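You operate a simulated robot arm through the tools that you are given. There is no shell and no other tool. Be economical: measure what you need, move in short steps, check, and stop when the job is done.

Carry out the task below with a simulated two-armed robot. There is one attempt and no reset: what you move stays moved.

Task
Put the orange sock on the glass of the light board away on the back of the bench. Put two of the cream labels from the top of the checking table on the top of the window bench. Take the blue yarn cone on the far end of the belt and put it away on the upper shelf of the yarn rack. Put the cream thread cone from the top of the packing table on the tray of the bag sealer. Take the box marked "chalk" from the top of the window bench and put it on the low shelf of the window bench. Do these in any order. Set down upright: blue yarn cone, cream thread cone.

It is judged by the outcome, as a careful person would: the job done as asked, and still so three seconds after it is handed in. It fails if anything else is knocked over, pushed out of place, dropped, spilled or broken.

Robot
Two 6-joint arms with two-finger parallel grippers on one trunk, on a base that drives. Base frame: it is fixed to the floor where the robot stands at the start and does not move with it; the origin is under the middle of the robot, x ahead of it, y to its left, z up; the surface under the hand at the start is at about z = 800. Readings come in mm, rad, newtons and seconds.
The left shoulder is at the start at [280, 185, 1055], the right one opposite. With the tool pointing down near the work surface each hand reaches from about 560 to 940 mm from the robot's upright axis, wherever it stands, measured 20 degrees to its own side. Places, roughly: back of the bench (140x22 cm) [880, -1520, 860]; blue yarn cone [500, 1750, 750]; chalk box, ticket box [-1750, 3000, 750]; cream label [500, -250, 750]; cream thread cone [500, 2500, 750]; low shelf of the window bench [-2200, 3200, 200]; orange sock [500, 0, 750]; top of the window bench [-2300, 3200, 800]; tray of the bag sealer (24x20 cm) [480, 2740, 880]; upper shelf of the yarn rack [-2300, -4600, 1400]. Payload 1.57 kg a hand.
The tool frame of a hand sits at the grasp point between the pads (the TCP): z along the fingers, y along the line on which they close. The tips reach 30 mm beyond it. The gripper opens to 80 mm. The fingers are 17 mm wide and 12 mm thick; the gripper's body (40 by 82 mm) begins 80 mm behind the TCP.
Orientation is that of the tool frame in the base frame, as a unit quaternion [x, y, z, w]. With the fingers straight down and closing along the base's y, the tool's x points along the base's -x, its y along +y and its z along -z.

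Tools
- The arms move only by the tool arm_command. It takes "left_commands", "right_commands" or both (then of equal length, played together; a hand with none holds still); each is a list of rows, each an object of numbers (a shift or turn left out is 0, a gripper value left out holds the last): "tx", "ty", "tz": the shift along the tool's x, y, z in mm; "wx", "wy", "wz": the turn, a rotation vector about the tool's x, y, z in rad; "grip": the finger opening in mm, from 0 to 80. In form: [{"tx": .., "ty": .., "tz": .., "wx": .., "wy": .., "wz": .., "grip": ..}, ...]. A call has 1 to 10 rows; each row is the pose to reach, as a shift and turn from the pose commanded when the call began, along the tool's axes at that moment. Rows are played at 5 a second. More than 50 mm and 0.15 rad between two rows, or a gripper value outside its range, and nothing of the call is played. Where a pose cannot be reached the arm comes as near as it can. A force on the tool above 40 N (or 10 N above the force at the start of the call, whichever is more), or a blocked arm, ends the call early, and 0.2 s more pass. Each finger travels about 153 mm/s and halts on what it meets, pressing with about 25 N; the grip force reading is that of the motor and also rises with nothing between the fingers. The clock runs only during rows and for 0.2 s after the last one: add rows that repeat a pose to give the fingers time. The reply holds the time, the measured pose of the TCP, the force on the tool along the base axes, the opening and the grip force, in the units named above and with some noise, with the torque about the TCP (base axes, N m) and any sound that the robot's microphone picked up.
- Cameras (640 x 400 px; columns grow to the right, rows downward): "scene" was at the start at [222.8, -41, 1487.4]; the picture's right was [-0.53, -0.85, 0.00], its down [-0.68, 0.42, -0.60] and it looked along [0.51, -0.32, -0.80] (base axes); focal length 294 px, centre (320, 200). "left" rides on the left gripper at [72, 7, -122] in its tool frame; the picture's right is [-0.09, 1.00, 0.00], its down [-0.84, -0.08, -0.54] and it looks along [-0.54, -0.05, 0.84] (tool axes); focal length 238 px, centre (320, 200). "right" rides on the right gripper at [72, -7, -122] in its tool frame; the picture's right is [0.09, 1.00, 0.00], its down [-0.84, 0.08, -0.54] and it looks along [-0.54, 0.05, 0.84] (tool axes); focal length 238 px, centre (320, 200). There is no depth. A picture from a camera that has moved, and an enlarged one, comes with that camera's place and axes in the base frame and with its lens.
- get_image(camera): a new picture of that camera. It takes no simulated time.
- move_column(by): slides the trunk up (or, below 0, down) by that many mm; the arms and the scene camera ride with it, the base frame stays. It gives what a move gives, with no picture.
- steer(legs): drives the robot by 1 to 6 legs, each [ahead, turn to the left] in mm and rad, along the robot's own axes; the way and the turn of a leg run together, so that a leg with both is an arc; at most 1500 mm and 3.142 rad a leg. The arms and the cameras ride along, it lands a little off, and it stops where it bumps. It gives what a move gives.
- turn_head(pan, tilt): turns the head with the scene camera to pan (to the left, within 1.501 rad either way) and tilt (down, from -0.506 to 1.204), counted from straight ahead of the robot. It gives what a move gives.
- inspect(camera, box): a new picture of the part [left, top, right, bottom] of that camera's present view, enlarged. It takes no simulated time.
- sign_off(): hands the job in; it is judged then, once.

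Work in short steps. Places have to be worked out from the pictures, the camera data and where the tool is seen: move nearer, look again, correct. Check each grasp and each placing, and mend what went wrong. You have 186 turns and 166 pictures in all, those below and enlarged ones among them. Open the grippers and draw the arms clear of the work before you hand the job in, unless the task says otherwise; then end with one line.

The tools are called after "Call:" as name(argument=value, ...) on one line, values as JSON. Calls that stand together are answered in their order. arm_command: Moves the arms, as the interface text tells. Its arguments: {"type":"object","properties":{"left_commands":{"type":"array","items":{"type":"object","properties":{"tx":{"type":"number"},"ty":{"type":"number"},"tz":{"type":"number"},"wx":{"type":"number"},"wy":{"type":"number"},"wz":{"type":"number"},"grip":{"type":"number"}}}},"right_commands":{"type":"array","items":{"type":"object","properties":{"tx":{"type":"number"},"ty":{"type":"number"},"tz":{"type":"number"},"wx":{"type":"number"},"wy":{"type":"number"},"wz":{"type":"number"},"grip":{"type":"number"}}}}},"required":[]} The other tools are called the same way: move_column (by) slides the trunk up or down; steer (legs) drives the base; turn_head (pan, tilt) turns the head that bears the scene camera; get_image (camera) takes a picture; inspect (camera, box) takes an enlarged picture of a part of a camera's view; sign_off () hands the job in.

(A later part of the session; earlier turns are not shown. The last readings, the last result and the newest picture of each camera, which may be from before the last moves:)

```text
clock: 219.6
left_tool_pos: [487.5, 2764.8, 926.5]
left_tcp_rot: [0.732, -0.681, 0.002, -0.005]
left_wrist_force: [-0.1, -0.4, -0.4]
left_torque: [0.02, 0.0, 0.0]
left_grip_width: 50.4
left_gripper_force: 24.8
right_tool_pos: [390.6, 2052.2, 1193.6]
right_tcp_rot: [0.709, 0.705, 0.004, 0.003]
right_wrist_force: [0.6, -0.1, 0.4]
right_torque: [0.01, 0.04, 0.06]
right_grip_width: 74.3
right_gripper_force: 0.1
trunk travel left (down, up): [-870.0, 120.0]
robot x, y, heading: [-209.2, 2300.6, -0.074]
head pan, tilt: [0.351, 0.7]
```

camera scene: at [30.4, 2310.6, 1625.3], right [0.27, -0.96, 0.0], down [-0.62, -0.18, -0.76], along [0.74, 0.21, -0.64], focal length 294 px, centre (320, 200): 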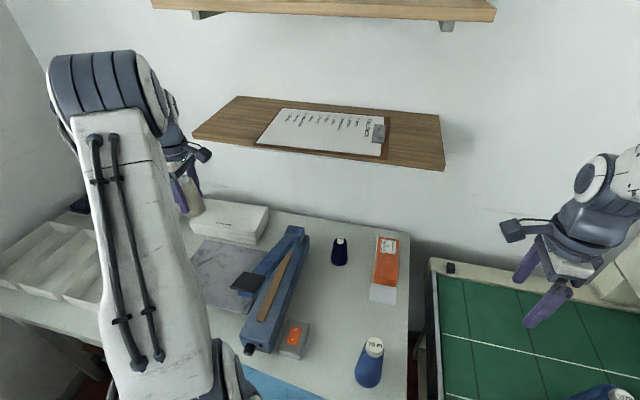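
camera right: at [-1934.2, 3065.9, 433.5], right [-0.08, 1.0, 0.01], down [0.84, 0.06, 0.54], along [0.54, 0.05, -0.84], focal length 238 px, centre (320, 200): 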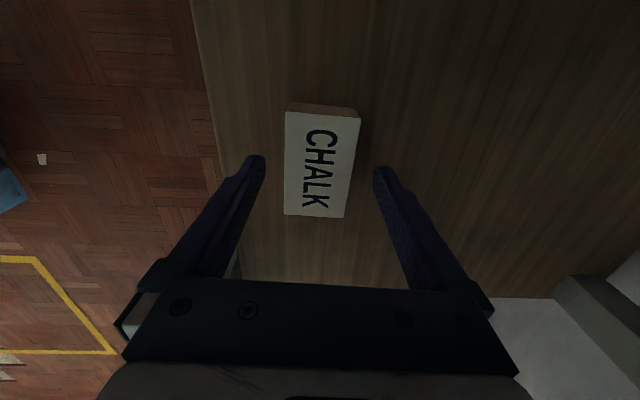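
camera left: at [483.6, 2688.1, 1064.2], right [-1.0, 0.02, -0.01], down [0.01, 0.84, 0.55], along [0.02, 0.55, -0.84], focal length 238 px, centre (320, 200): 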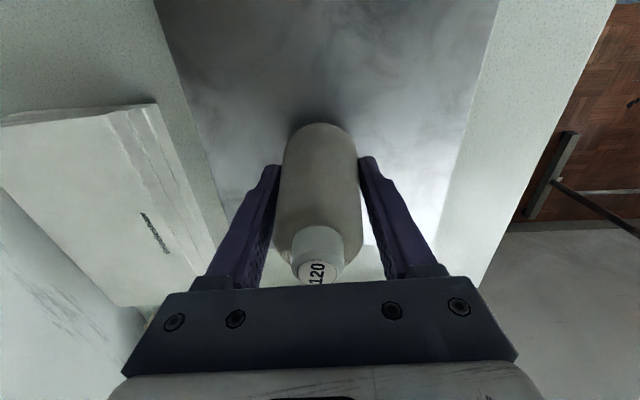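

Not yet in contact; continue down gently.

Call:
arm_command(left_commands=[{"tz": 2}, {"tz": 4}, {"tz": 6}, {"tz": 8}, {"tz": 10}, {"tz": 12}, {"tz": 14}, {"tz": 16}, {"tz": 18}, {"tz": 20}])

Call:
get_image(camera="left")

```text
clock: 221.8
left_tool_pos: [488.3, 2764.0, 908.9]
left_tcp_rot: [0.732, -0.682, 0.002, -0.007]
left_wrist_force: [-7.3, -1.3, 37.3]
left_torque: [-0.05, 0.34, 0.0]
left_grip_width: 53.4
left_gripper_force: 25.5
right_tool_pos: [390.4, 2050.5, 1194.6]
right_tcp_rot: [0.709, 0.705, 0.005, 0.002]
right_wrist_force: [0.8, 0.5, -0.6]
right_torque: [0.01, -0.02, 0.0]
right_grip_width: 74.0
right_gripper_force: 0.1
trunk travel left (down, up): [-870.0, 120.0]
robot x, y, heading: [-210.3, 2301.7, -0.074]
head pan, tilt: [0.351, 0.7]
```

```text
83 pictures are left
camera left: at [484.0, 2689.3, 1031.3], right [-1.0, 0.02, -0.01], down [0.01, 0.84, 0.55], along [0.02, 0.55, -0.84], focal length 238 px, centre (320, 200)
```

left: 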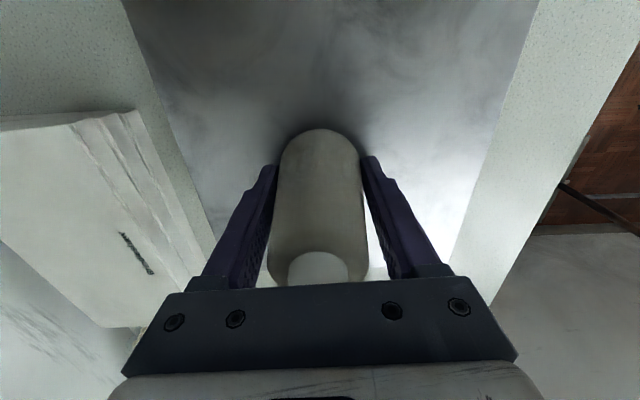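

It's pressing on the tray. I relax upward 4 mm, open slowly, and rise.

Call:
arm_command(left_commands=[{"tz": -2}, {"tz": -4}, {"tz": -4, "grip": 60}, {"tz": -4, "grip": 70}, {"tz": -4, "grip": 80}, {"tz": -4, "grip": 80}])

Call:
arm_command(left_commands=[{"tz": -20}, {"tz": -60}, {"tz": -100}, {"tz": -140}, {"tz": -190}, {"tz": -240}, {"tz": -270}])

Call:
get_image(camera="left")

```text
clock: 223.2
left_tool_pos: [488.7, 2763.9, 910.9]
left_tcp_rot: [0.732, -0.681, 0.002, -0.005]
left_wrist_force: [-0.3, 0.2, -0.2]
left_torque: [0.02, 0.0, -0.03]
left_grip_width: 80.0
left_gripper_force: 0.0
right_tool_pos: [391.8, 2051.5, 1192.6]
right_tcp_rot: [0.708, 0.706, 0.004, 0.004]
right_wrist_force: [0.1, 0.2, -0.1]
right_torque: [-0.01, -0.05, -0.01]
right_grip_width: 73.9
right_gripper_force: 0.0
trunk travel left (down, up): [-870.0, 120.0]
robot x, y, heading: [-207.9, 2298.5, -0.073]
head pan, tilt: [0.351, 0.7]
```

```text
clock: 224.8
left_tool_pos: [483.6, 2761.4, 1182.4]
left_tcp_rot: [0.732, -0.681, 0.0, -0.006]
left_wrist_force: [0.0, 0.9, 0.1]
left_torque: [-0.02, -0.01, 0.04]
left_grip_width: 79.9
left_gripper_force: 0.1
right_tool_pos: [392.0, 2052.9, 1192.5]
right_tcp_rot: [0.709, 0.705, 0.004, 0.003]
right_wrist_force: [0.3, -0.4, 0.2]
right_torque: [-0.05, 0.02, 0.02]
right_grip_width: 73.9
right_gripper_force: 0.1
trunk travel left (down, up): [-870.0, 120.0]
robot x, y, heading: [-208.2, 2299.6, -0.072]
head pan, tilt: [0.351, 0.7]
```

```text
82 pictures are left
camera left: at [480.6, 2687.5, 1304.6], right [-1.0, 0.02, -0.01], down [0.01, 0.84, 0.55], along [0.02, 0.55, -0.84], focal length 238 px, centre (320, 200)
```

left: 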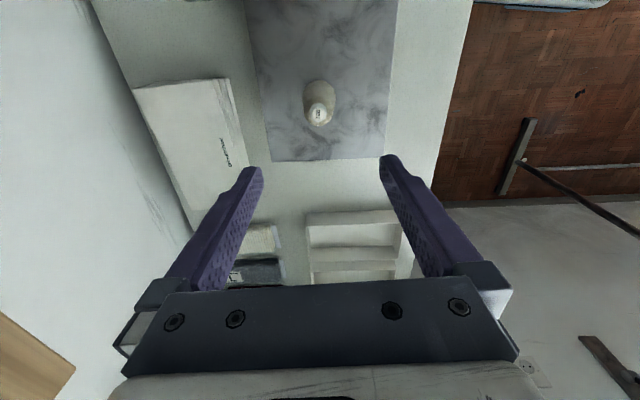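

The cream cone stands upright on the tray. I pull the left hand back over the sealer at height, back the robot away, and turn right to see toward the yarn rack and belt.

Call:
arm_command(left_commands=[{"tx": 42, "ty": 14, "grip": 60}, {"tx": 84, "ty": 28}, {"tx": 126, "ty": 42}, {"tx": 168, "ty": 56}, {"tx": 210, "ty": 70}, {"tx": 250, "ty": 84}])

Call:
steer(legs=[[-280, 0], [0, -1.5]])

Call:
turn_head(pan=-0.35, tilt=0.2)

Call:
get_image(camera="scene")

```text
clock: 226.2
left_tool_pos: [420.8, 2508.2, 1177.7]
left_tcp_rot: [0.733, -0.681, 0.001, -0.005]
left_wrist_force: [0.4, -0.1, 0.4]
left_torque: [0.01, 0.0, 0.02]
left_grip_width: 60.2
left_gripper_force: 0.0
right_tool_pos: [391.7, 2051.5, 1192.5]
right_tcp_rot: [0.709, 0.705, 0.004, 0.003]
right_wrist_force: [0.9, -0.3, 0.7]
right_torque: [-0.06, -0.03, 0.0]
right_grip_width: 74.1
right_gripper_force: 0.0
trunk travel left (down, up): [-870.0, 120.0]
robot x, y, heading: [-208.3, 2299.2, -0.075]
head pan, tilt: [0.351, 0.7]
```

```text
clock: 231.9
left_tool_pos: [-248.6, 1704.1, 1177.1]
left_tcp_rot: [-0.068, 0.998, -0.004, 0.003]
left_wrist_force: [-1.0, -0.7, 0.7]
left_torque: [0.01, 0.01, 0.0]
left_grip_width: 60.0
left_gripper_force: 0.1
right_tool_pos: [-706.5, 1704.2, 1193.0]
right_tcp_rot: [1.0, 0.029, 0.002, 0.005]
right_wrist_force: [-0.1, 0.2, -0.8]
right_torque: [-0.01, 0.0, 0.01]
right_grip_width: 74.0
right_gripper_force: 0.0
trunk travel left (down, up): [-870.0, 120.0]
robot x, y, heading: [-492.0, 2322.2, -1.587]
head pan, tilt: [0.351, 0.7]
```

```text
clock: 232.9
left_tool_pos: [-248.6, 1704.6, 1177.7]
left_tcp_rot: [-0.067, 0.998, -0.004, 0.003]
left_wrist_force: [0.6, -0.3, -0.6]
left_torque: [0.01, 0.03, -0.03]
left_grip_width: 60.1
left_gripper_force: 0.0
right_tool_pos: [-705.3, 1704.0, 1193.8]
right_tcp_rot: [1.0, 0.028, 0.002, 0.005]
right_wrist_force: [-0.2, -0.5, 0.2]
right_torque: [-0.01, 0.0, -0.03]
right_grip_width: 74.0
right_gripper_force: 0.0
trunk travel left (down, up): [-870.0, 120.0]
robot x, y, heading: [-494.6, 2321.9, -1.583]
head pan, tilt: [-0.351, 0.201]
```

```text
81 pictures are left
camera scene: at [-530.2, 2071.6, 1670.7], right [-0.94, 0.35, 0.0], down [0.07, 0.19, -0.98], along [-0.35, -0.92, -0.2], focal length 294 px, centre (320, 200)
```

scene: 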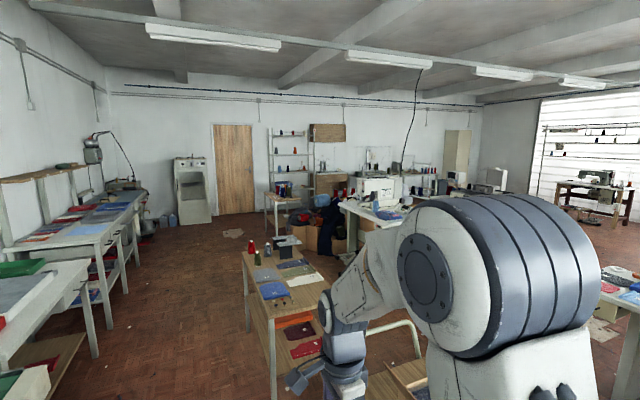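

Call:
inspect(camera="scene", box=[240, 115, 352, 185])

Call:
turn_head(pan=1.1, tilt=0.6)

Call:
get_image(camera="scene")

```text
5.71 times, centred on (296, 150) of scene
camera zoom: at [-530.2, 2071.6, 1670.7], right [-0.94, 0.35, 0.0], down [0.07, 0.19, -0.98], along [-0.35, -0.92, -0.2], focal length 1678 px, centre (457, 486)
```

zoom: 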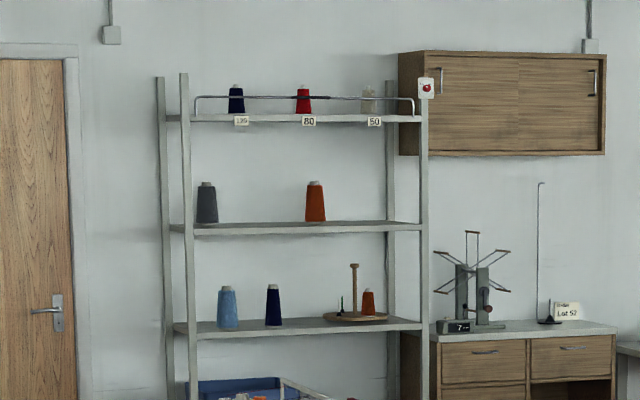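

```text
clock: 234.5
left_tool_pos: [-248.5, 1704.1, 1177.0]
left_tcp_rot: [-0.067, 0.998, -0.004, 0.002]
left_wrist_force: [-0.4, 0.4, -0.3]
left_torque: [-0.01, 0.01, 0.01]
left_grip_width: 59.9
left_gripper_force: 0.1
right_tool_pos: [-706.0, 1703.6, 1192.7]
right_tcp_rot: [1.0, 0.029, 0.001, 0.005]
right_wrist_force: [0.1, 0.2, -0.1]
right_torque: [-0.01, 0.04, -0.02]
right_grip_width: 73.8
right_gripper_force: 0.0
trunk travel left (down, up): [-870.0, 120.0]
robot x, y, heading: [-495.2, 2320.7, -1.579]
head pan, tilt: [1.1, 0.6]
```

```text
79 pictures are left
camera scene: at [-418.9, 2117.7, 1634.0], right [-0.47, -0.89, 0.0], down [-0.5, 0.26, -0.83], along [0.73, -0.38, -0.56], focal length 294 px, centre (320, 200)
```

scene: 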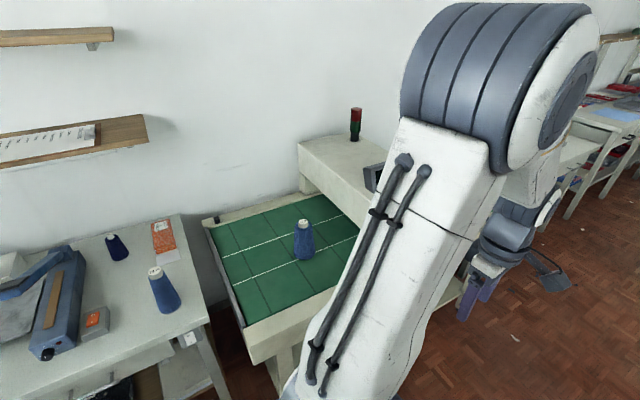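

The yarn rack's upper shelf (z≈1370, with a grey and an orange yarn cone) has another shelf about 400 mm above, so I'll grip the blue cone with the hand pitched ~45°. The cone stands at about (342, 1796), belt z≈800. I drive to about (-450, 1996) facing the belt.

Call:
steer(legs=[[325, 0], [0, 1.579]])

Call:
arm_command(right_commands=[{"wz": -0.15}, {"wz": -0.3}, {"wz": -0.45}, {"wz": -0.6}, {"wz": -0.75}, {"wz": -0.9}, {"wz": -1.05}, {"wz": -1.2}, {"wz": -1.35}, {"wz": -1.5, "grip": 80}])

Call:
turn_head(pan=-0.3, tilt=0.55)

Call:
get_image(camera="scene")

Call:
get_image(camera="right")

```text
clock: 240.4
left_tool_pos: [123.5, 2227.0, 1177.3]
left_tcp_rot: [0.746, -0.666, 0.002, -0.005]
left_wrist_force: [-0.6, -0.2, -0.2]
left_torque: [-0.01, 0.01, -0.01]
left_grip_width: 60.1
left_gripper_force: 0.1
right_tool_pos: [113.2, 1770.0, 1193.7]
right_tcp_rot: [0.695, 0.719, 0.005, 0.003]
right_wrist_force: [0.8, 0.0, 0.4]
right_torque: [-0.01, 0.0, -0.04]
right_grip_width: 74.0
right_gripper_force: 0.1
trunk travel left (down, up): [-870.0, 120.0]
robot x, y, heading: [-502.5, 1993.6, -0.036]
head pan, tilt: [1.1, 0.6]
```

```text
clock: 242.7
left_tool_pos: [123.0, 2228.1, 1176.4]
left_tcp_rot: [0.746, -0.665, 0.001, -0.005]
left_wrist_force: [-0.7, 0.2, 0.2]
left_torque: [0.01, 0.0, -0.01]
left_grip_width: 59.8
left_gripper_force: 0.0
right_tool_pos: [112.9, 1770.9, 1193.5]
right_tcp_rot: [0.017, 1.0, 0.002, 0.005]
right_wrist_force: [-0.6, -0.4, 0.5]
right_torque: [-0.04, 0.03, 0.01]
right_grip_width: 80.0
right_gripper_force: 0.1
trunk travel left (down, up): [-870.0, 120.0]
robot x, y, heading: [-497.6, 1992.1, -0.032]
head pan, tilt: [1.1, 0.6]
```

```text
clock: 244.2
left_tool_pos: [123.9, 2228.0, 1176.7]
left_tcp_rot: [0.746, -0.666, 0.001, -0.005]
left_wrist_force: [0.6, -0.5, 0.2]
left_torque: [0.03, -0.02, 0.0]
left_grip_width: 60.0
left_gripper_force: 0.0
right_tool_pos: [112.2, 1770.8, 1193.7]
right_tcp_rot: [0.019, 1.0, 0.003, 0.005]
right_wrist_force: [-0.5, 0.7, 0.5]
right_torque: [0.02, 0.01, -0.02]
right_grip_width: 79.9
right_gripper_force: 0.0
trunk travel left (down, up): [-870.0, 120.0]
robot x, y, heading: [-498.0, 1995.3, -0.028]
head pan, tilt: [-0.3, 0.55]
```

```text
78 pictures are left
camera scene: at [-254.2, 1957.9, 1638.5], right [-0.33, -0.95, 0.0], down [-0.49, 0.17, -0.85], along [0.81, -0.28, -0.52], focal length 294 px, centre (320, 200)
```

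scene: 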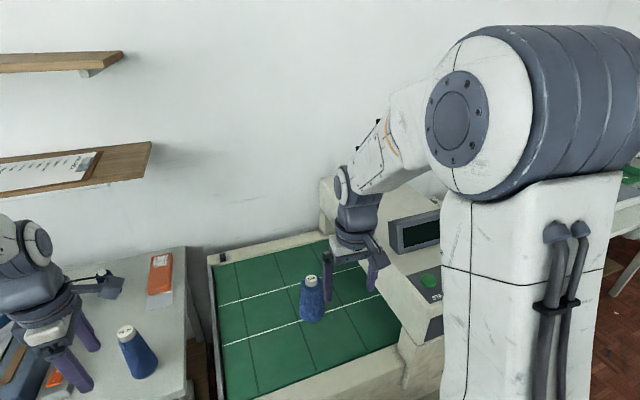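

```text
77 pictures are left
camera right: at [38.1, 1766.1, 1314.9], right [-0.06, 1.0, 0.0], down [0.83, 0.04, 0.55], along [0.55, 0.03, -0.83], focal length 238 px, centre (320, 200)
```

right: 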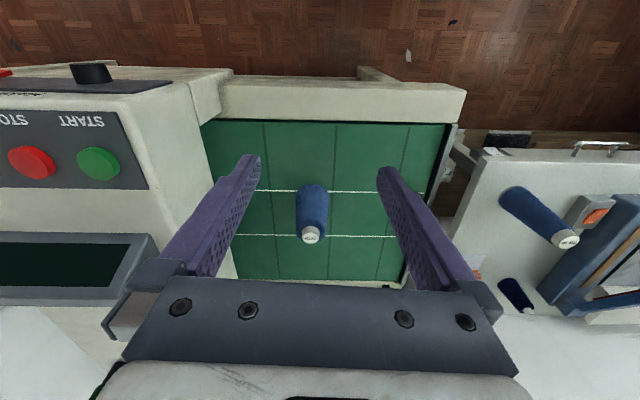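

I zoom on the cone in both cameras to measure its size.

Call:
inspect(camera="right", box=[270, 165, 350, 265])

Call:
inspect(camera="scene", box=[272, 255, 352, 335])

```text
4.00 times, centred on (310, 215) of right
camera zoom: at [38.1, 1766.1, 1314.9], right [-0.06, 1.0, 0.0], down [0.83, 0.04, 0.55], along [0.55, 0.03, -0.83], focal length 953 px, centre (360, 140)
```

zoom: 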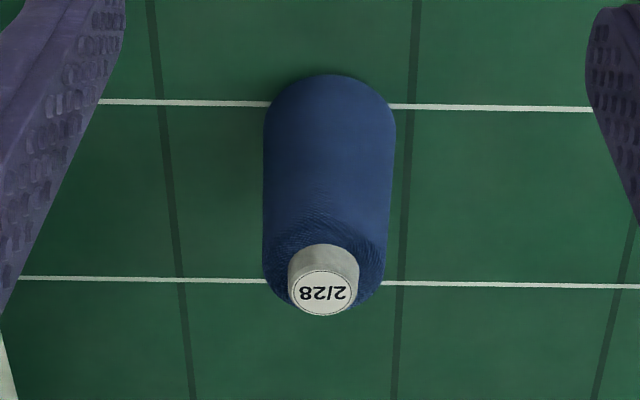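

```text
5.00 times, centred on (312, 295) of scene
camera zoom: at [-254.2, 1957.9, 1638.5], right [-0.33, -0.95, 0.0], down [-0.49, 0.17, -0.85], along [0.81, -0.28, -0.52], focal length 1468 px, centre (360, -275)
```

zoom: 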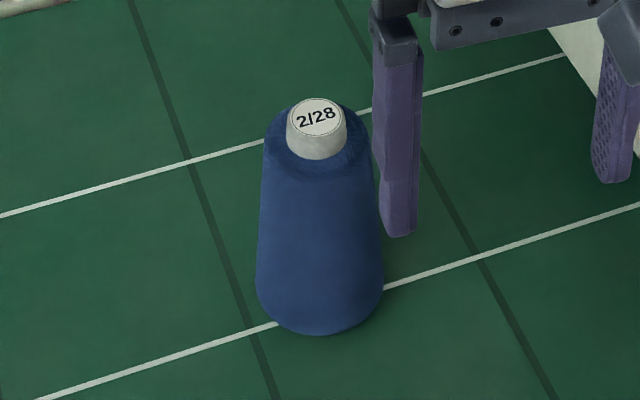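

Cone: axis about (375, 1767), base 85 mm, shoulder 68 mm at z≈928, top 950. I pitch the right hand 50° forward at height, then look along it.

Call:
arm_command(right_commands=[{"wy": -0.15}, {"wy": -0.3}, {"wy": -0.45}, {"wy": -0.6}, {"wy": -0.75}, {"wy": -0.87}, {"wy": -0.87}])

Call:
get_image(camera="right")

```text
clock: 245.8
left_tool_pos: [123.6, 2227.8, 1177.0]
left_tcp_rot: [0.746, -0.666, -0.001, -0.004]
left_wrist_force: [0.3, -0.7, -0.4]
left_torque: [0.0, 0.06, 0.01]
left_grip_width: 59.9
left_gripper_force: 0.0
right_tool_pos: [157.9, 1781.9, 1202.1]
right_tcp_rot: [-0.029, 0.929, 0.035, 0.368]
right_wrist_force: [3.1, -2.8, 1.1]
right_torque: [0.19, 0.14, 0.16]
right_grip_width: 79.7
right_gripper_force: 0.1
right hand out of reach, approached as far as the arm can: row 4, 5, 6, 7
trunk travel left (down, up): [-870.0, 120.0]
robot x, y, heading: [-498.7, 1995.7, -0.034]
head pan, tilt: [-0.3, 0.55]
```

```text
74 pictures are left
camera right: at [21.9, 1763.0, 1240.8], right [-0.15, 0.99, -0.02], down [0.23, 0.05, 0.97], along [0.96, 0.14, -0.24], focal length 238 px, centre (320, 200)
```

right: 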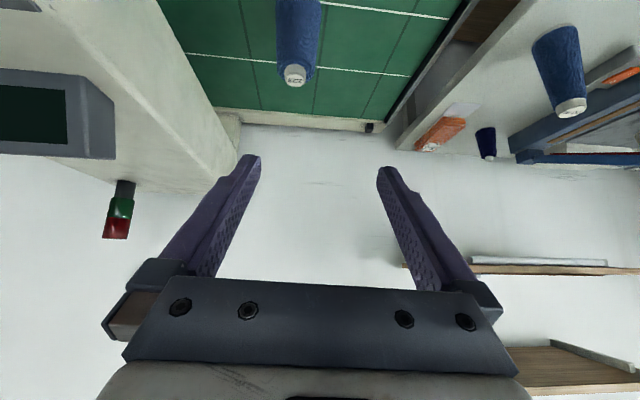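

The wrist got to about 43° there, a bit cramped. I move forward-down toward a pre-grasp point behind and above the cone, squaring the yaw on the way.

Call:
arm_command(right_commands=[{"tx": 8, "ty": -6, "tz": 40, "wx": 0.086, "wy": -0.005, "wz": 0.028}, {"tx": 16, "ty": -12, "tz": 80, "wx": 0.086, "wy": -0.005, "wz": 0.028}, {"tx": 24, "ty": -18, "tz": 120, "wx": 0.086, "wy": -0.005, "wz": 0.028}, {"tx": 32, "ty": -24, "tz": 160, "wx": 0.086, "wy": -0.005, "wz": 0.028}, {"tx": 40, "ty": -30, "tz": 200, "wx": 0.086, "wy": -0.005, "wz": 0.028}, {"tx": 49, "ty": -35, "tz": 243, "wx": 0.086, "wy": -0.005, "wz": 0.028}, {"tx": 49, "ty": -35, "tz": 243, "wx": 0.086, "wy": -0.005, "wz": 0.028}])

Call:
get_image(camera="right")

```text
clock: 247.4
left_tool_pos: [124.1, 2227.1, 1177.7]
left_tcp_rot: [0.746, -0.666, 0.001, -0.005]
left_wrist_force: [-0.6, 0.2, 0.2]
left_torque: [0.0, 0.03, -0.02]
left_grip_width: 60.0
left_gripper_force: 0.1
right_tool_pos: [291.5, 1716.4, 1001.0]
right_tcp_rot: [0.03, 0.926, 0.012, 0.376]
right_wrist_force: [0.3, -0.2, -0.7]
right_torque: [0.01, -0.02, 0.02]
right_grip_width: 80.0
right_gripper_force: 0.0
right hand out of reach, approached as far as the arm can: row 1, 2, 3, 4, 5, 6, 7
trunk travel left (down, up): [-870.0, 120.0]
robot x, y, heading: [-493.2, 1995.7, -0.037]
head pan, tilt: [-0.3, 0.55]
```

```text
73 pictures are left
camera right: at [154.9, 1713.7, 1037.7], right [-0.02, 1.0, -0.02], down [0.22, 0.02, 0.97], along [0.97, 0.01, -0.22], focal length 238 px, centre (320, 200)
```

right: 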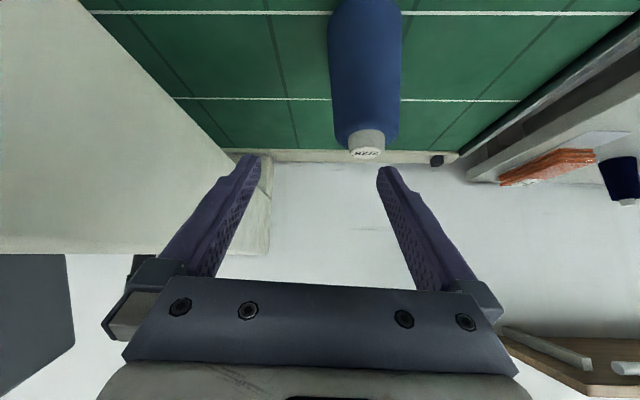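

The wrist limit is near 43°, so I ease the pitch back to ~40° and correct sideways to get a fully reachable pose.

Call:
arm_command(right_commands=[{"ty": 15, "tz": -15, "wy": 0.1}, {"ty": 30, "tz": -30, "wy": 0.2}, {"ty": 30, "tz": -30, "wy": 0.2}])

Call:
get_image(camera="right")

```text
clock: 248.2
left_tool_pos: [123.0, 2228.3, 1178.1]
left_tcp_rot: [0.745, -0.667, 0.0, -0.005]
left_wrist_force: [-0.8, 0.2, 0.5]
left_torque: [-0.02, 0.0, 0.02]
left_grip_width: 59.9
left_gripper_force: 0.1
right_tool_pos: [275.4, 1742.3, 1024.1]
right_tcp_rot: [0.035, 0.959, 0.007, 0.282]
right_wrist_force: [0.0, 0.2, 0.1]
right_torque: [0.01, -0.01, 0.01]
right_grip_width: 80.0
right_gripper_force: 0.1
right hand out of reach, approached as far as the arm can: row 1, 2, 3
trunk travel left (down, up): [-870.0, 120.0]
robot x, y, heading: [-495.6, 1994.3, -0.031]
head pan, tilt: [-0.3, 0.55]
```

```text
72 pictures are left
camera right: at [147.8, 1741.6, 1089.0], right [-0.01, 1.0, -0.02], down [0.41, 0.02, 0.91], along [0.91, 0.0, -0.41], focal length 238 px, centre (320, 200)
```

right: 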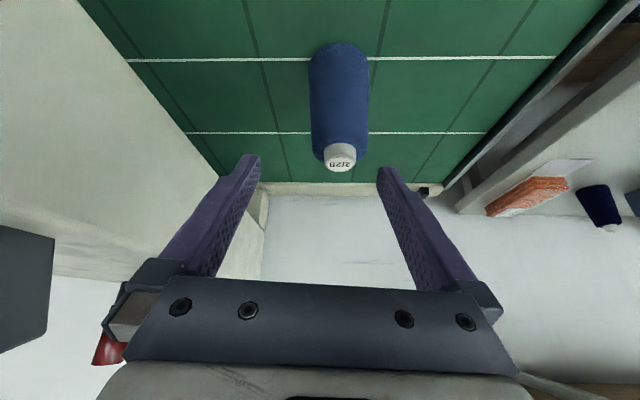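

Pose is usable at 33° pitch, which still clears the rack's upper gap. I centre sideways (+22 mm) and advance 60 mm along the fingers, then re-check.

Call:
arm_command(right_commands=[{"tx": -7, "ty": 12, "tz": 20}, {"tx": -14, "ty": 20, "tz": 40}, {"tx": -14, "ty": 20, "tz": 60}, {"tx": -14, "ty": 20, "tz": 60}])

Call:
get_image(camera="right")

Call:
get_image(camera="scene")

```text
clock: 249.2
left_tool_pos: [123.8, 2227.6, 1176.6]
left_tcp_rot: [0.745, -0.667, 0.001, -0.004]
left_wrist_force: [0.6, -0.8, -0.2]
left_torque: [-0.02, 0.03, 0.01]
left_grip_width: 60.0
left_gripper_force: 0.1
right_tool_pos: [325.1, 1750.9, 986.3]
right_tcp_rot: [0.036, 0.959, 0.007, 0.283]
right_wrist_force: [-0.4, 0.4, 0.8]
right_torque: [0.01, -0.02, 0.01]
right_grip_width: 80.0
right_gripper_force: 0.0
right hand out of reach, approached as far as the arm can: row 1, 2, 3, 4
trunk travel left (down, up): [-870.0, 120.0]
robot x, y, heading: [-499.9, 1994.8, -0.034]
head pan, tilt: [-0.3, 0.55]
```

```text
71 pictures are left
camera right: at [198.2, 1750.4, 1049.8], right [-0.01, 1.0, -0.02], down [0.41, 0.02, 0.91], along [0.91, 0.01, -0.41], focal length 238 px, centre (320, 200)
```

right: 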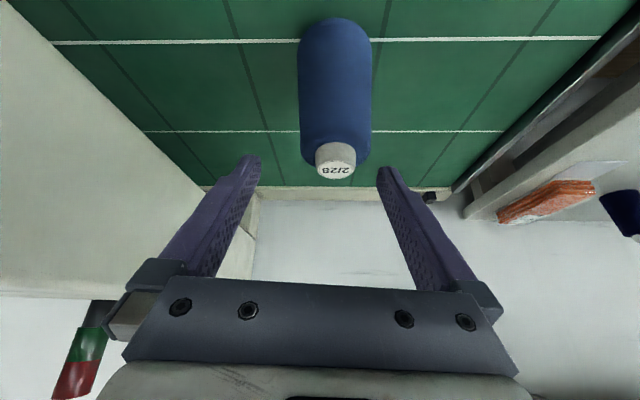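

```text
70 pictures are left
camera scene: at [-254.1, 1957.8, 1638.5], right [-0.33, -0.94, 0.0], down [-0.49, 0.17, -0.85], along [0.81, -0.28, -0.52], focal length 294 px, centre (320, 200)
```

scene: 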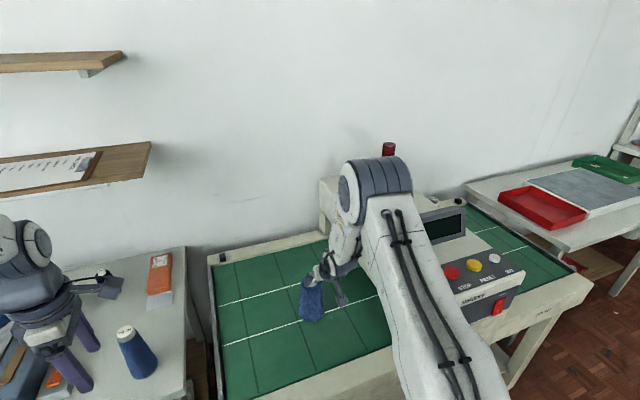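

Cone collar reads y≈1764 while the hand sits at 1751. I advance another 45 mm with extra sideways correction.

Call:
arm_command(right_commands=[{"ty": 12, "tz": 15}, {"ty": 22, "tz": 30}, {"ty": 22, "tz": 45}, {"ty": 22, "tz": 45}])

Call:
get_image(camera="right")

```text
clock: 250.2
left_tool_pos: [123.2, 2227.8, 1178.3]
left_tcp_rot: [0.746, -0.666, 0.001, -0.005]
left_wrist_force: [-0.9, -0.3, -0.3]
left_torque: [-0.01, 0.0, 0.01]
left_grip_width: 60.1
left_gripper_force: 0.0
right_tool_pos: [349.1, 1749.5, 946.6]
right_tcp_rot: [0.036, 0.959, 0.006, 0.283]
right_wrist_force: [0.1, -0.1, -0.4]
right_torque: [-0.01, 0.0, 0.0]
right_grip_width: 80.1
right_gripper_force: 0.1
right hand out of reach, approached as far as the arm can: row 1, 2, 3, 4
trunk travel left (down, up): [-870.0, 120.0]
robot x, y, heading: [-501.2, 1995.1, -0.031]
head pan, tilt: [-0.3, 0.55]
```

```text
69 pictures are left
camera right: at [222.9, 1749.2, 1010.4], right [-0.01, 1.0, -0.02], down [0.41, 0.02, 0.91], along [0.91, 0.0, -0.41], focal length 238 px, centre (320, 200)
```

right: 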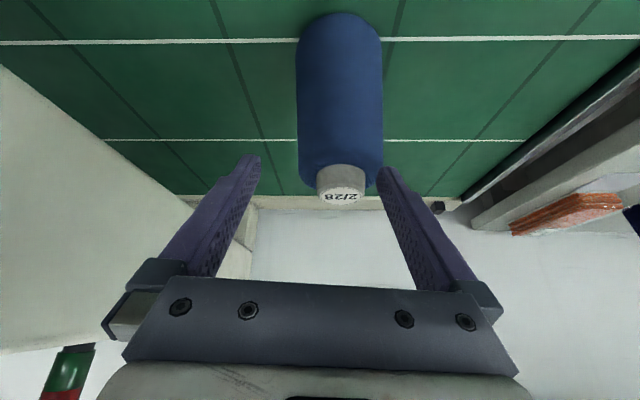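

Sideways motion is at a joint limit, so I retract 60 mm and turn the base slightly left instead.

Call:
arm_command(right_commands=[{"tz": -30}, {"tz": -60}, {"tz": -60}])

Call:
steer(legs=[[0, 0.03]])

Call:
get_image(camera="right")

```text
clock: 251.0
left_tool_pos: [124.3, 2228.1, 1176.6]
left_tcp_rot: [0.745, -0.667, 0.001, -0.005]
left_wrist_force: [0.4, 1.2, -0.9]
left_torque: [0.0, -0.02, 0.0]
left_grip_width: 59.9
left_gripper_force: 0.0
right_tool_pos: [318.7, 1767.0, 990.3]
right_tcp_rot: [0.032, 0.965, 0.022, 0.26]
right_wrist_force: [-0.1, 0.2, -0.1]
right_torque: [-0.02, -0.01, -0.03]
right_grip_width: 79.8
right_gripper_force: 0.1
right hand out of reach, approached as far as the arm can: row 1, 2
trunk travel left (down, up): [-870.0, 120.0]
robot x, y, heading: [-500.2, 1991.0, -0.035]
head pan, tilt: [-0.3, 0.55]
```

```text
clock: 251.8
left_tool_pos: [116.9, 2245.7, 1176.7]
left_tcp_rot: [0.755, -0.655, 0.001, -0.005]
left_wrist_force: [-0.5, 0.6, -0.1]
left_torque: [0.03, 0.0, -0.01]
left_grip_width: 60.2
left_gripper_force: 0.0
right_tool_pos: [326.2, 1791.2, 990.6]
right_tcp_rot: [0.018, 0.965, 0.025, 0.26]
right_wrist_force: [0.4, -0.1, -0.6]
right_torque: [-0.01, 0.01, 0.01]
right_grip_width: 79.9
right_gripper_force: 0.2
trunk travel left (down, up): [-870.0, 120.0]
robot x, y, heading: [-499.4, 1993.8, -0.001]
head pan, tilt: [-0.3, 0.55]
```

```text
68 pictures are left
camera right: at [202.6, 1782.7, 1059.7], right [-0.06, 1.0, 0.01], down [0.45, 0.02, 0.89], along [0.89, 0.06, -0.45], focal length 238 px, centre (320, 200)
```

right: 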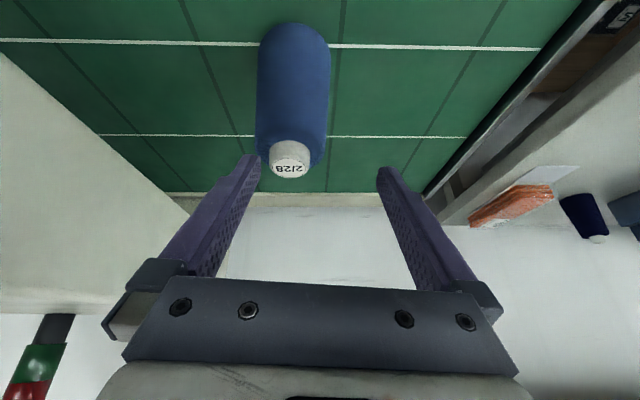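

Now the hand is at y=1791, and can move the other way freely. I shift -28 mm to the cone's axis, level the finger line, and check.

Call:
arm_command(right_commands=[{"ty": -14, "tz": 0, "wz": -0.06}, {"ty": -28, "tz": 10, "wz": -0.115}, {"ty": -28, "tz": 20, "wz": -0.115}, {"ty": -28, "tz": 20, "wz": -0.115}])

Call:
get_image(camera="right")

```text
clock: 252.8
left_tool_pos: [115.6, 2247.3, 1177.5]
left_tcp_rot: [0.756, -0.655, 0.001, -0.005]
left_wrist_force: [-0.6, 0.9, 0.4]
left_torque: [0.01, 0.0, -0.01]
left_grip_width: 60.2
left_gripper_force: 0.1
right_tool_pos: [336.9, 1764.6, 969.4]
right_tcp_rot: [-0.038, 0.965, 0.011, 0.26]
right_wrist_force: [-0.1, 0.1, 0.0]
right_torque: [0.03, 0.02, 0.01]
right_grip_width: 79.8
right_gripper_force: 0.0
trunk travel left (down, up): [-870.0, 120.0]
robot x, y, heading: [-496.2, 1992.5, -0.004]
head pan, tilt: [-0.3, 0.55]
```

```text
67 pictures are left
camera right: at [213.6, 1748.1, 1039.6], right [-0.16, 0.99, -0.05], down [0.44, 0.11, 0.89], along [0.88, 0.12, -0.45], focal length 238 px, centre (320, 200)
```

right: 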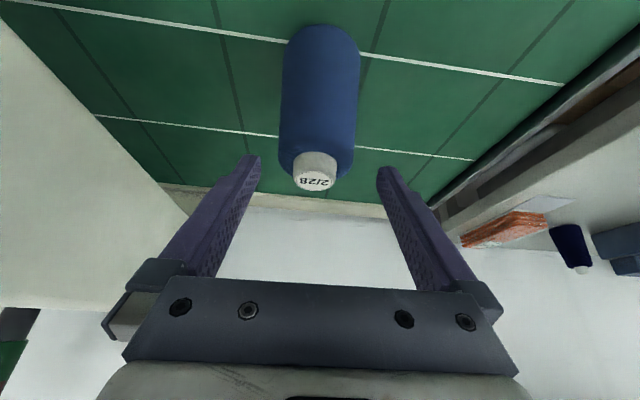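

Fully reachable now and level; the cone is only ~2.5 mm off-centre. I correct and advance 40 mm so the tips straddle the shoulder, then check.

Call:
arm_command(right_commands=[{"ty": -2.5, "tz": 10}, {"ty": -2.5, "tz": 20}, {"ty": -2.5, "tz": 30}, {"ty": -2.5, "tz": 30}])

Call:
get_image(camera="right")

Call:
inspect(camera="scene", box=[272, 235, 392, 335])

```text
clock: 253.8
left_tool_pos: [116.3, 2246.2, 1176.8]
left_tcp_rot: [0.756, -0.655, 0.001, -0.004]
left_wrist_force: [0.2, -0.1, -0.2]
left_torque: [-0.01, -0.02, -0.02]
left_grip_width: 60.1
left_gripper_force: 0.0
right_tool_pos: [352.1, 1764.9, 944.6]
right_tcp_rot: [-0.038, 0.965, 0.01, 0.259]
right_wrist_force: [-0.4, 0.6, 0.4]
right_torque: [-0.01, 0.0, -0.03]
right_grip_width: 79.9
right_gripper_force: 0.1
trunk travel left (down, up): [-870.0, 120.0]
robot x, y, heading: [-499.0, 1992.2, -0.004]
head pan, tilt: [-0.3, 0.55]
```

```text
66 pictures are left
camera right: at [228.7, 1747.0, 1014.6], right [-0.16, 0.99, -0.05], down [0.44, 0.11, 0.89], along [0.88, 0.12, -0.45], focal length 238 px, centre (320, 200)
```

right: 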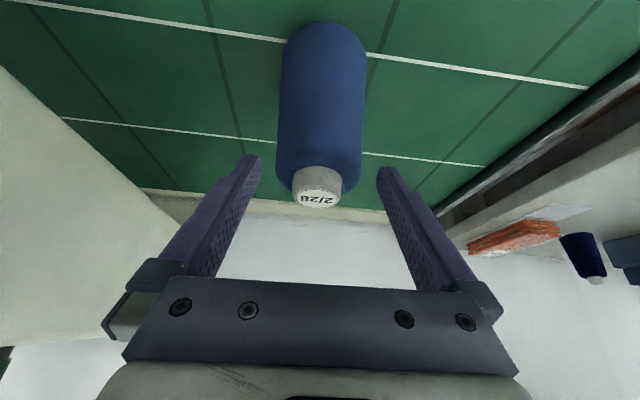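

```text
4.00 times, centred on (332, 285) of scene
camera zoom: at [-253.2, 1965.3, 1638.5], right [-0.3, -0.95, 0.0], down [-0.5, 0.16, -0.85], along [0.81, -0.25, -0.52], focal length 1175 px, centre (272, -140)
```

zoom: 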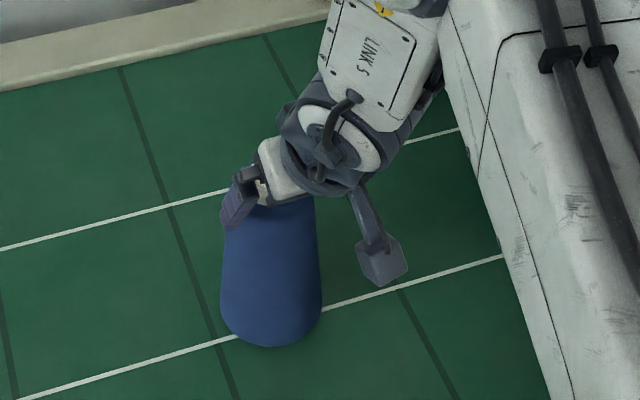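

Centred with room on both sides, cone top near z≈941. I advance 50 mm more to grip height and close.

Call:
arm_command(right_commands=[{"tz": 12}, {"tz": 25}, {"tz": 38}, {"tz": 50}, {"tz": 50}])

Call:
get_image(camera="right")

```text
clock: 254.9
left_tool_pos: [115.5, 2246.6, 1178.7]
left_tcp_rot: [0.756, -0.655, 0.001, -0.004]
left_wrist_force: [-0.9, 0.1, 1.4]
left_torque: [-0.01, 0.01, 0.0]
left_grip_width: 60.0
left_gripper_force: 0.2
right_tool_pos: [378.0, 1765.6, 902.1]
right_tcp_rot: [-0.038, 0.965, 0.011, 0.26]
right_wrist_force: [-0.5, 0.2, 0.2]
right_torque: [0.04, 0.0, -0.03]
right_grip_width: 79.9
right_gripper_force: 0.1
trunk travel left (down, up): [-870.0, 120.0]
robot x, y, heading: [-498.2, 1994.2, -0.003]
head pan, tilt: [-0.3, 0.55]
```

```text
64 pictures are left
camera right: at [254.3, 1748.7, 971.7], right [-0.16, 0.99, -0.05], down [0.44, 0.11, 0.89], along [0.88, 0.12, -0.45], focal length 238 px, centre (320, 200)
```

right: 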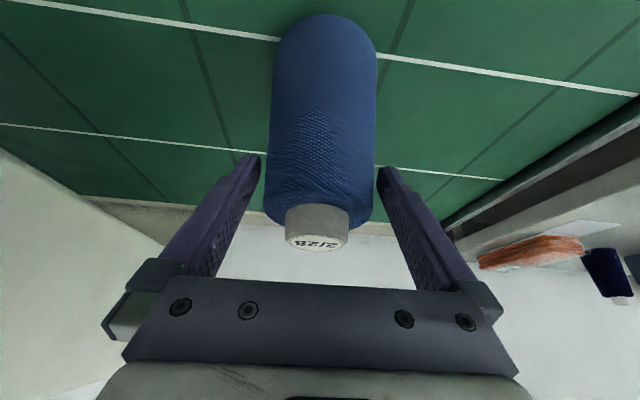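

Cone is squarely between the fingers. Close.

Call:
arm_command(right_commands=[{"grip": 70}, {"grip": 60}, {"grip": 50}, {"grip": 50}])

Call:
get_image(camera="right")

```text
clock: 255.9
left_tool_pos: [116.5, 2246.6, 1177.7]
left_tcp_rot: [0.756, -0.655, 0.001, -0.005]
left_wrist_force: [0.6, 0.3, 0.2]
left_torque: [0.0, 0.01, 0.01]
left_grip_width: 60.2
left_gripper_force: 0.0
right_tool_pos: [376.4, 1765.3, 902.2]
right_tcp_rot: [-0.037, 0.965, 0.01, 0.26]
right_wrist_force: [0.3, -0.1, -0.4]
right_torque: [0.07, 0.04, 0.02]
right_grip_width: 72.3
right_gripper_force: 25.5
trunk travel left (down, up): [-870.0, 120.0]
robot x, y, heading: [-498.6, 1996.7, 0.004]
head pan, tilt: [-0.3, 0.55]
```

```text
63 pictures are left
camera right: at [254.1, 1748.7, 971.8], right [-0.16, 0.99, -0.05], down [0.44, 0.11, 0.89], along [0.88, 0.12, -0.45], focal length 238 px, centre (320, 200)
```

right: 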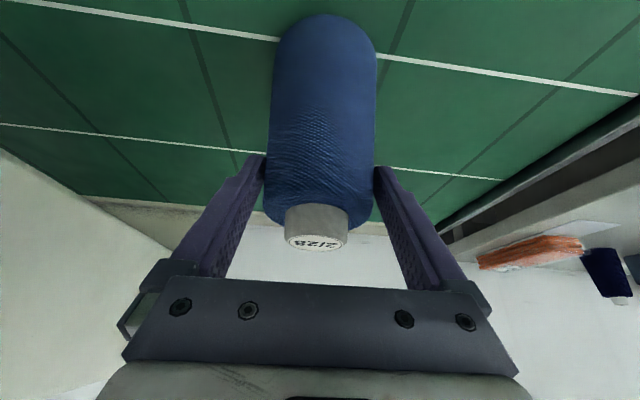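

Gripped at 72 mm. I lift it straight up with the trunk (120 mm).

Call:
move_column(by=120)

Call:
get_image(camera="right")

```text
clock: 257.4
left_tool_pos: [115.8, 2247.2, 1297.3]
left_tcp_rot: [0.756, -0.655, 0.0, -0.006]
left_wrist_force: [0.4, -0.2, 0.3]
left_torque: [-0.02, 0.03, -0.02]
left_grip_width: 60.1
left_gripper_force: 0.0
right_tool_pos: [377.2, 1765.0, 1021.7]
right_tcp_rot: [-0.037, 0.965, 0.01, 0.26]
right_wrist_force: [0.4, -0.5, -2.4]
right_torque: [0.0, 0.01, -0.03]
right_grip_width: 72.4
right_gripper_force: 24.9
trunk travel left (down, up): [-990.0, 0.0]
robot x, y, heading: [-502.7, 1993.0, -0.004]
head pan, tilt: [-0.3, 0.55]
```

```text
62 pictures are left
camera right: at [254.3, 1748.6, 1091.6], right [-0.16, 0.99, -0.05], down [0.44, 0.11, 0.89], along [0.88, 0.12, -0.45], focal length 238 px, centre (320, 200)
```

right: 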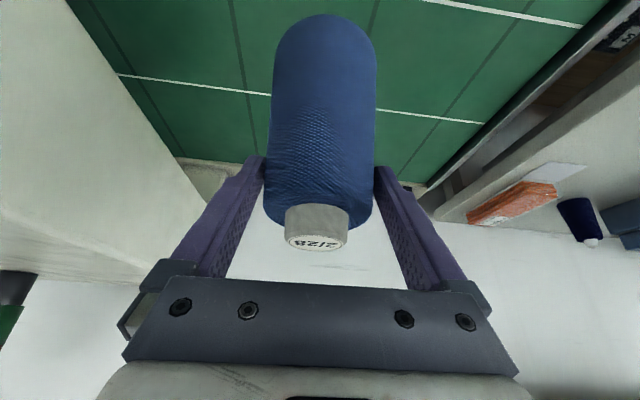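

Lifted and held upright. Before turning I raise the right hand 230 mm so the cone clears the belt's hood.

Call:
arm_command(right_commands=[{"tx": -20, "tz": -34}, {"tx": -40, "tz": -68}, {"tx": -60, "tz": -102}, {"tx": -80, "tz": -136}, {"tx": -98, "tz": -170}, {"tx": -116, "tz": -199}, {"tx": -116, "tz": -199}])

Call:
get_image(camera="scene")

```text
clock: 259.1
left_tool_pos: [116.5, 2246.1, 1296.5]
left_tcp_rot: [0.756, -0.655, 0.0, -0.005]
left_wrist_force: [0.0, 0.8, -0.2]
left_torque: [-0.01, -0.04, -0.02]
left_grip_width: 59.8
left_gripper_force: 0.0
right_tool_pos: [374.3, 1764.5, 1252.9]
right_tcp_rot: [-0.037, 0.965, 0.011, 0.261]
right_wrist_force: [0.3, -0.2, -1.9]
right_torque: [0.03, 0.07, 0.03]
right_grip_width: 72.5
right_gripper_force: 25.2
trunk travel left (down, up): [-990.0, 0.0]
robot x, y, heading: [-496.0, 1991.4, -0.005]
head pan, tilt: [-0.3, 0.55]
```

```text
61 pictures are left
camera scene: at [-253.2, 1965.3, 1758.4], right [-0.3, -0.95, 0.0], down [-0.5, 0.16, -0.85], along [0.81, -0.25, -0.52], focal length 294 px, centre (320, 200)
```

scene: 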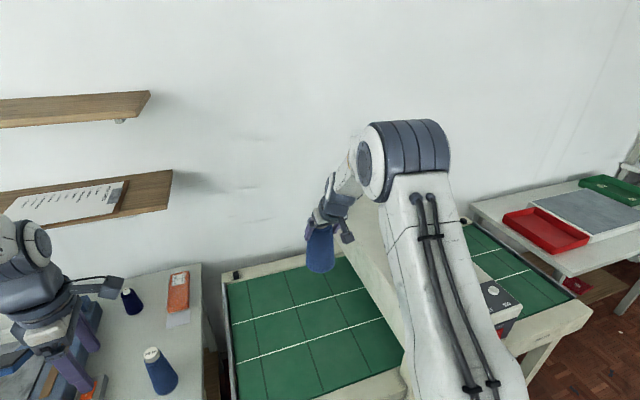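

High enough. Now I turn right and drive down the corridor, angling back to x≈-310.

Call:
steer(legs=[[0, -1.3], [720, 0], [0, -0.27]])

Call:
get_image(camera="right")

```text
clock: 267.2
left_tool_pos: [-92.8, 661.7, 1296.6]
left_tcp_rot: [-0.055, 0.998, -0.004, 0.004]
left_wrist_force: [0.4, -0.9, 0.2]
left_torque: [0.02, 0.01, -0.04]
left_grip_width: 59.9
left_gripper_force: 0.1
right_tool_pos: [-582.6, 419.5, 1253.0]
right_tcp_rot: [0.668, 0.697, -0.18, 0.188]
right_wrist_force: [0.5, -0.1, -1.8]
right_torque: [0.02, 0.02, 0.0]
right_grip_width: 71.1
right_gripper_force: 24.8
trunk travel left (down, up): [-990.0, 0.0]
robot x, y, heading: [-322.8, 1285.3, -1.607]
head pan, tilt: [-0.3, 0.55]
```

```text
60 pictures are left
camera right: at [-595.1, 543.1, 1322.6], right [0.99, 0.12, -0.05], down [0.1, -0.45, 0.89], along [0.09, -0.89, -0.45], focal length 238 px, centre (320, 200)
```

right: 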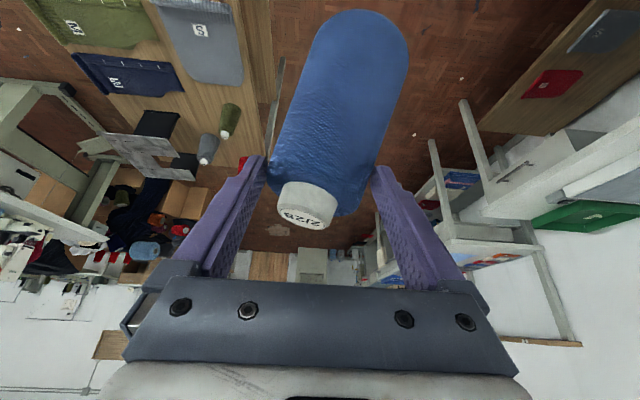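

The cone has been turned in the grip — it likely brushed the belt's display panel during the turn. I check the display and the cone.

Call:
turn_head(pan=1.5, tilt=0.5)

Call:
get_image(camera="scene")

Call:
turn_head(pan=-0.35, tilt=0.5)

Call:
get_image(camera="scene")

```text
clock: 269.0
left_tool_pos: [-91.8, 661.4, 1296.5]
left_tcp_rot: [-0.055, 0.998, -0.005, 0.003]
left_wrist_force: [0.1, -0.6, 0.4]
left_torque: [-0.01, 0.01, -0.02]
left_grip_width: 59.8
left_gripper_force: 0.1
right_tool_pos: [-581.4, 420.8, 1252.8]
right_tcp_rot: [0.667, 0.697, -0.18, 0.19]
right_wrist_force: [0.2, 0.6, -2.0]
right_torque: [0.04, 0.0, 0.03]
right_grip_width: 71.1
right_gripper_force: 25.0
trunk travel left (down, up): [-990.0, 0.0]
robot x, y, heading: [-323.6, 1284.3, -1.603]
head pan, tilt: [1.499, 0.499]
```

```text
59 pictures are left
camera scene: at [-239.0, 1113.5, 1763.0], right [-0.11, -0.99, 0.0], down [-0.48, 0.05, -0.88], along [0.87, -0.1, -0.48], focal length 294 px, centre (320, 200)
```

scene: 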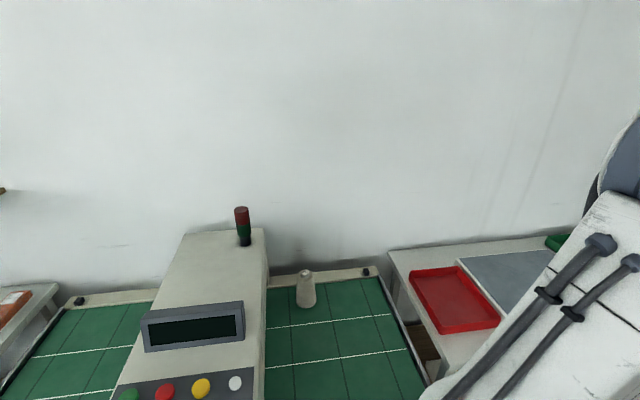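

```text
clock: 270.8
left_tool_pos: [-92.0, 662.8, 1297.6]
left_tcp_rot: [-0.055, 0.998, -0.004, 0.002]
left_wrist_force: [-0.1, 0.5, 0.4]
left_torque: [0.0, -0.02, -0.02]
left_grip_width: 59.8
left_gripper_force: 0.1
right_tool_pos: [-582.4, 420.3, 1251.9]
right_tcp_rot: [0.668, 0.697, -0.18, 0.189]
right_wrist_force: [0.6, -0.1, -0.6]
right_torque: [0.06, 0.05, 0.02]
right_grip_width: 70.8
right_gripper_force: 25.3
trunk travel left (down, up): [-990.0, 0.0]
robot x, y, heading: [-321.9, 1284.2, -1.609]
head pan, tilt: [-0.351, 0.499]
```

```text
58 pictures are left
camera scene: at [-363.9, 1039.2, 1763.0], right [-0.93, 0.38, 0.0], down [0.18, 0.44, -0.88], along [-0.33, -0.81, -0.48], focal length 294 px, centre (320, 200)
```

scene: 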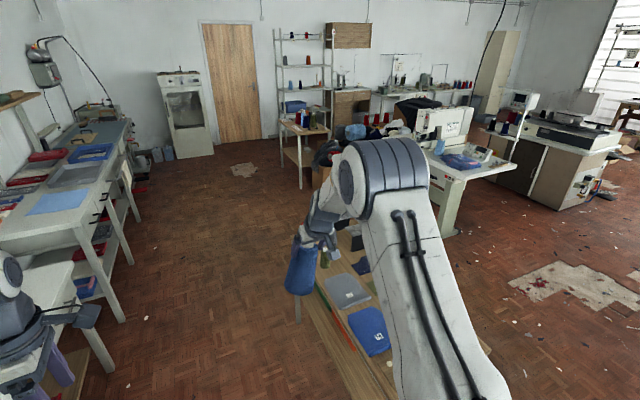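

The display and belt look undisturbed. I zoom on the held cone to measure its tilt.

Call:
inspect(camera="scene", box=[260, 190, 380, 310])

Call:
inspect(camera="right", box=[220, 0, 440, 260])

```text
3.33 times, centred on (320, 250) of scene
camera zoom: at [-363.9, 1039.2, 1763.0], right [-0.93, 0.38, 0.0], down [0.18, 0.44, -0.88], along [-0.33, -0.81, -0.48], focal length 979 px, centre (320, 33)
```

zoom: 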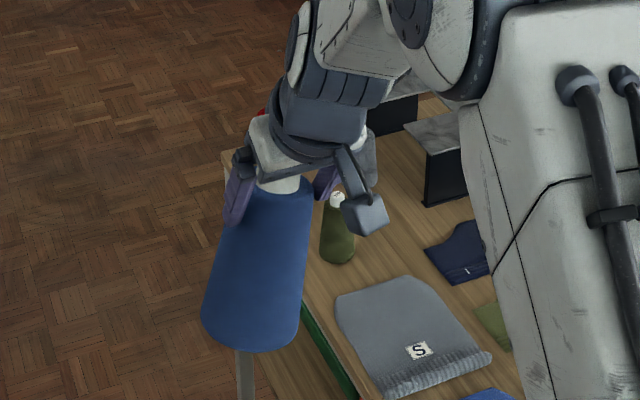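

```text
1.54 times, centred on (330, 130) of right
camera zoom: at [-594.9, 543.1, 1322.6], right [0.99, 0.12, -0.05], down [0.1, -0.45, 0.89], along [0.09, -0.89, -0.45], focal length 367 px, centre (305, 308)
```

zoom: 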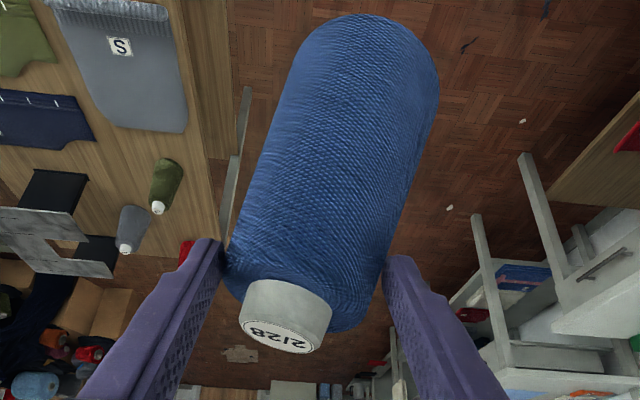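

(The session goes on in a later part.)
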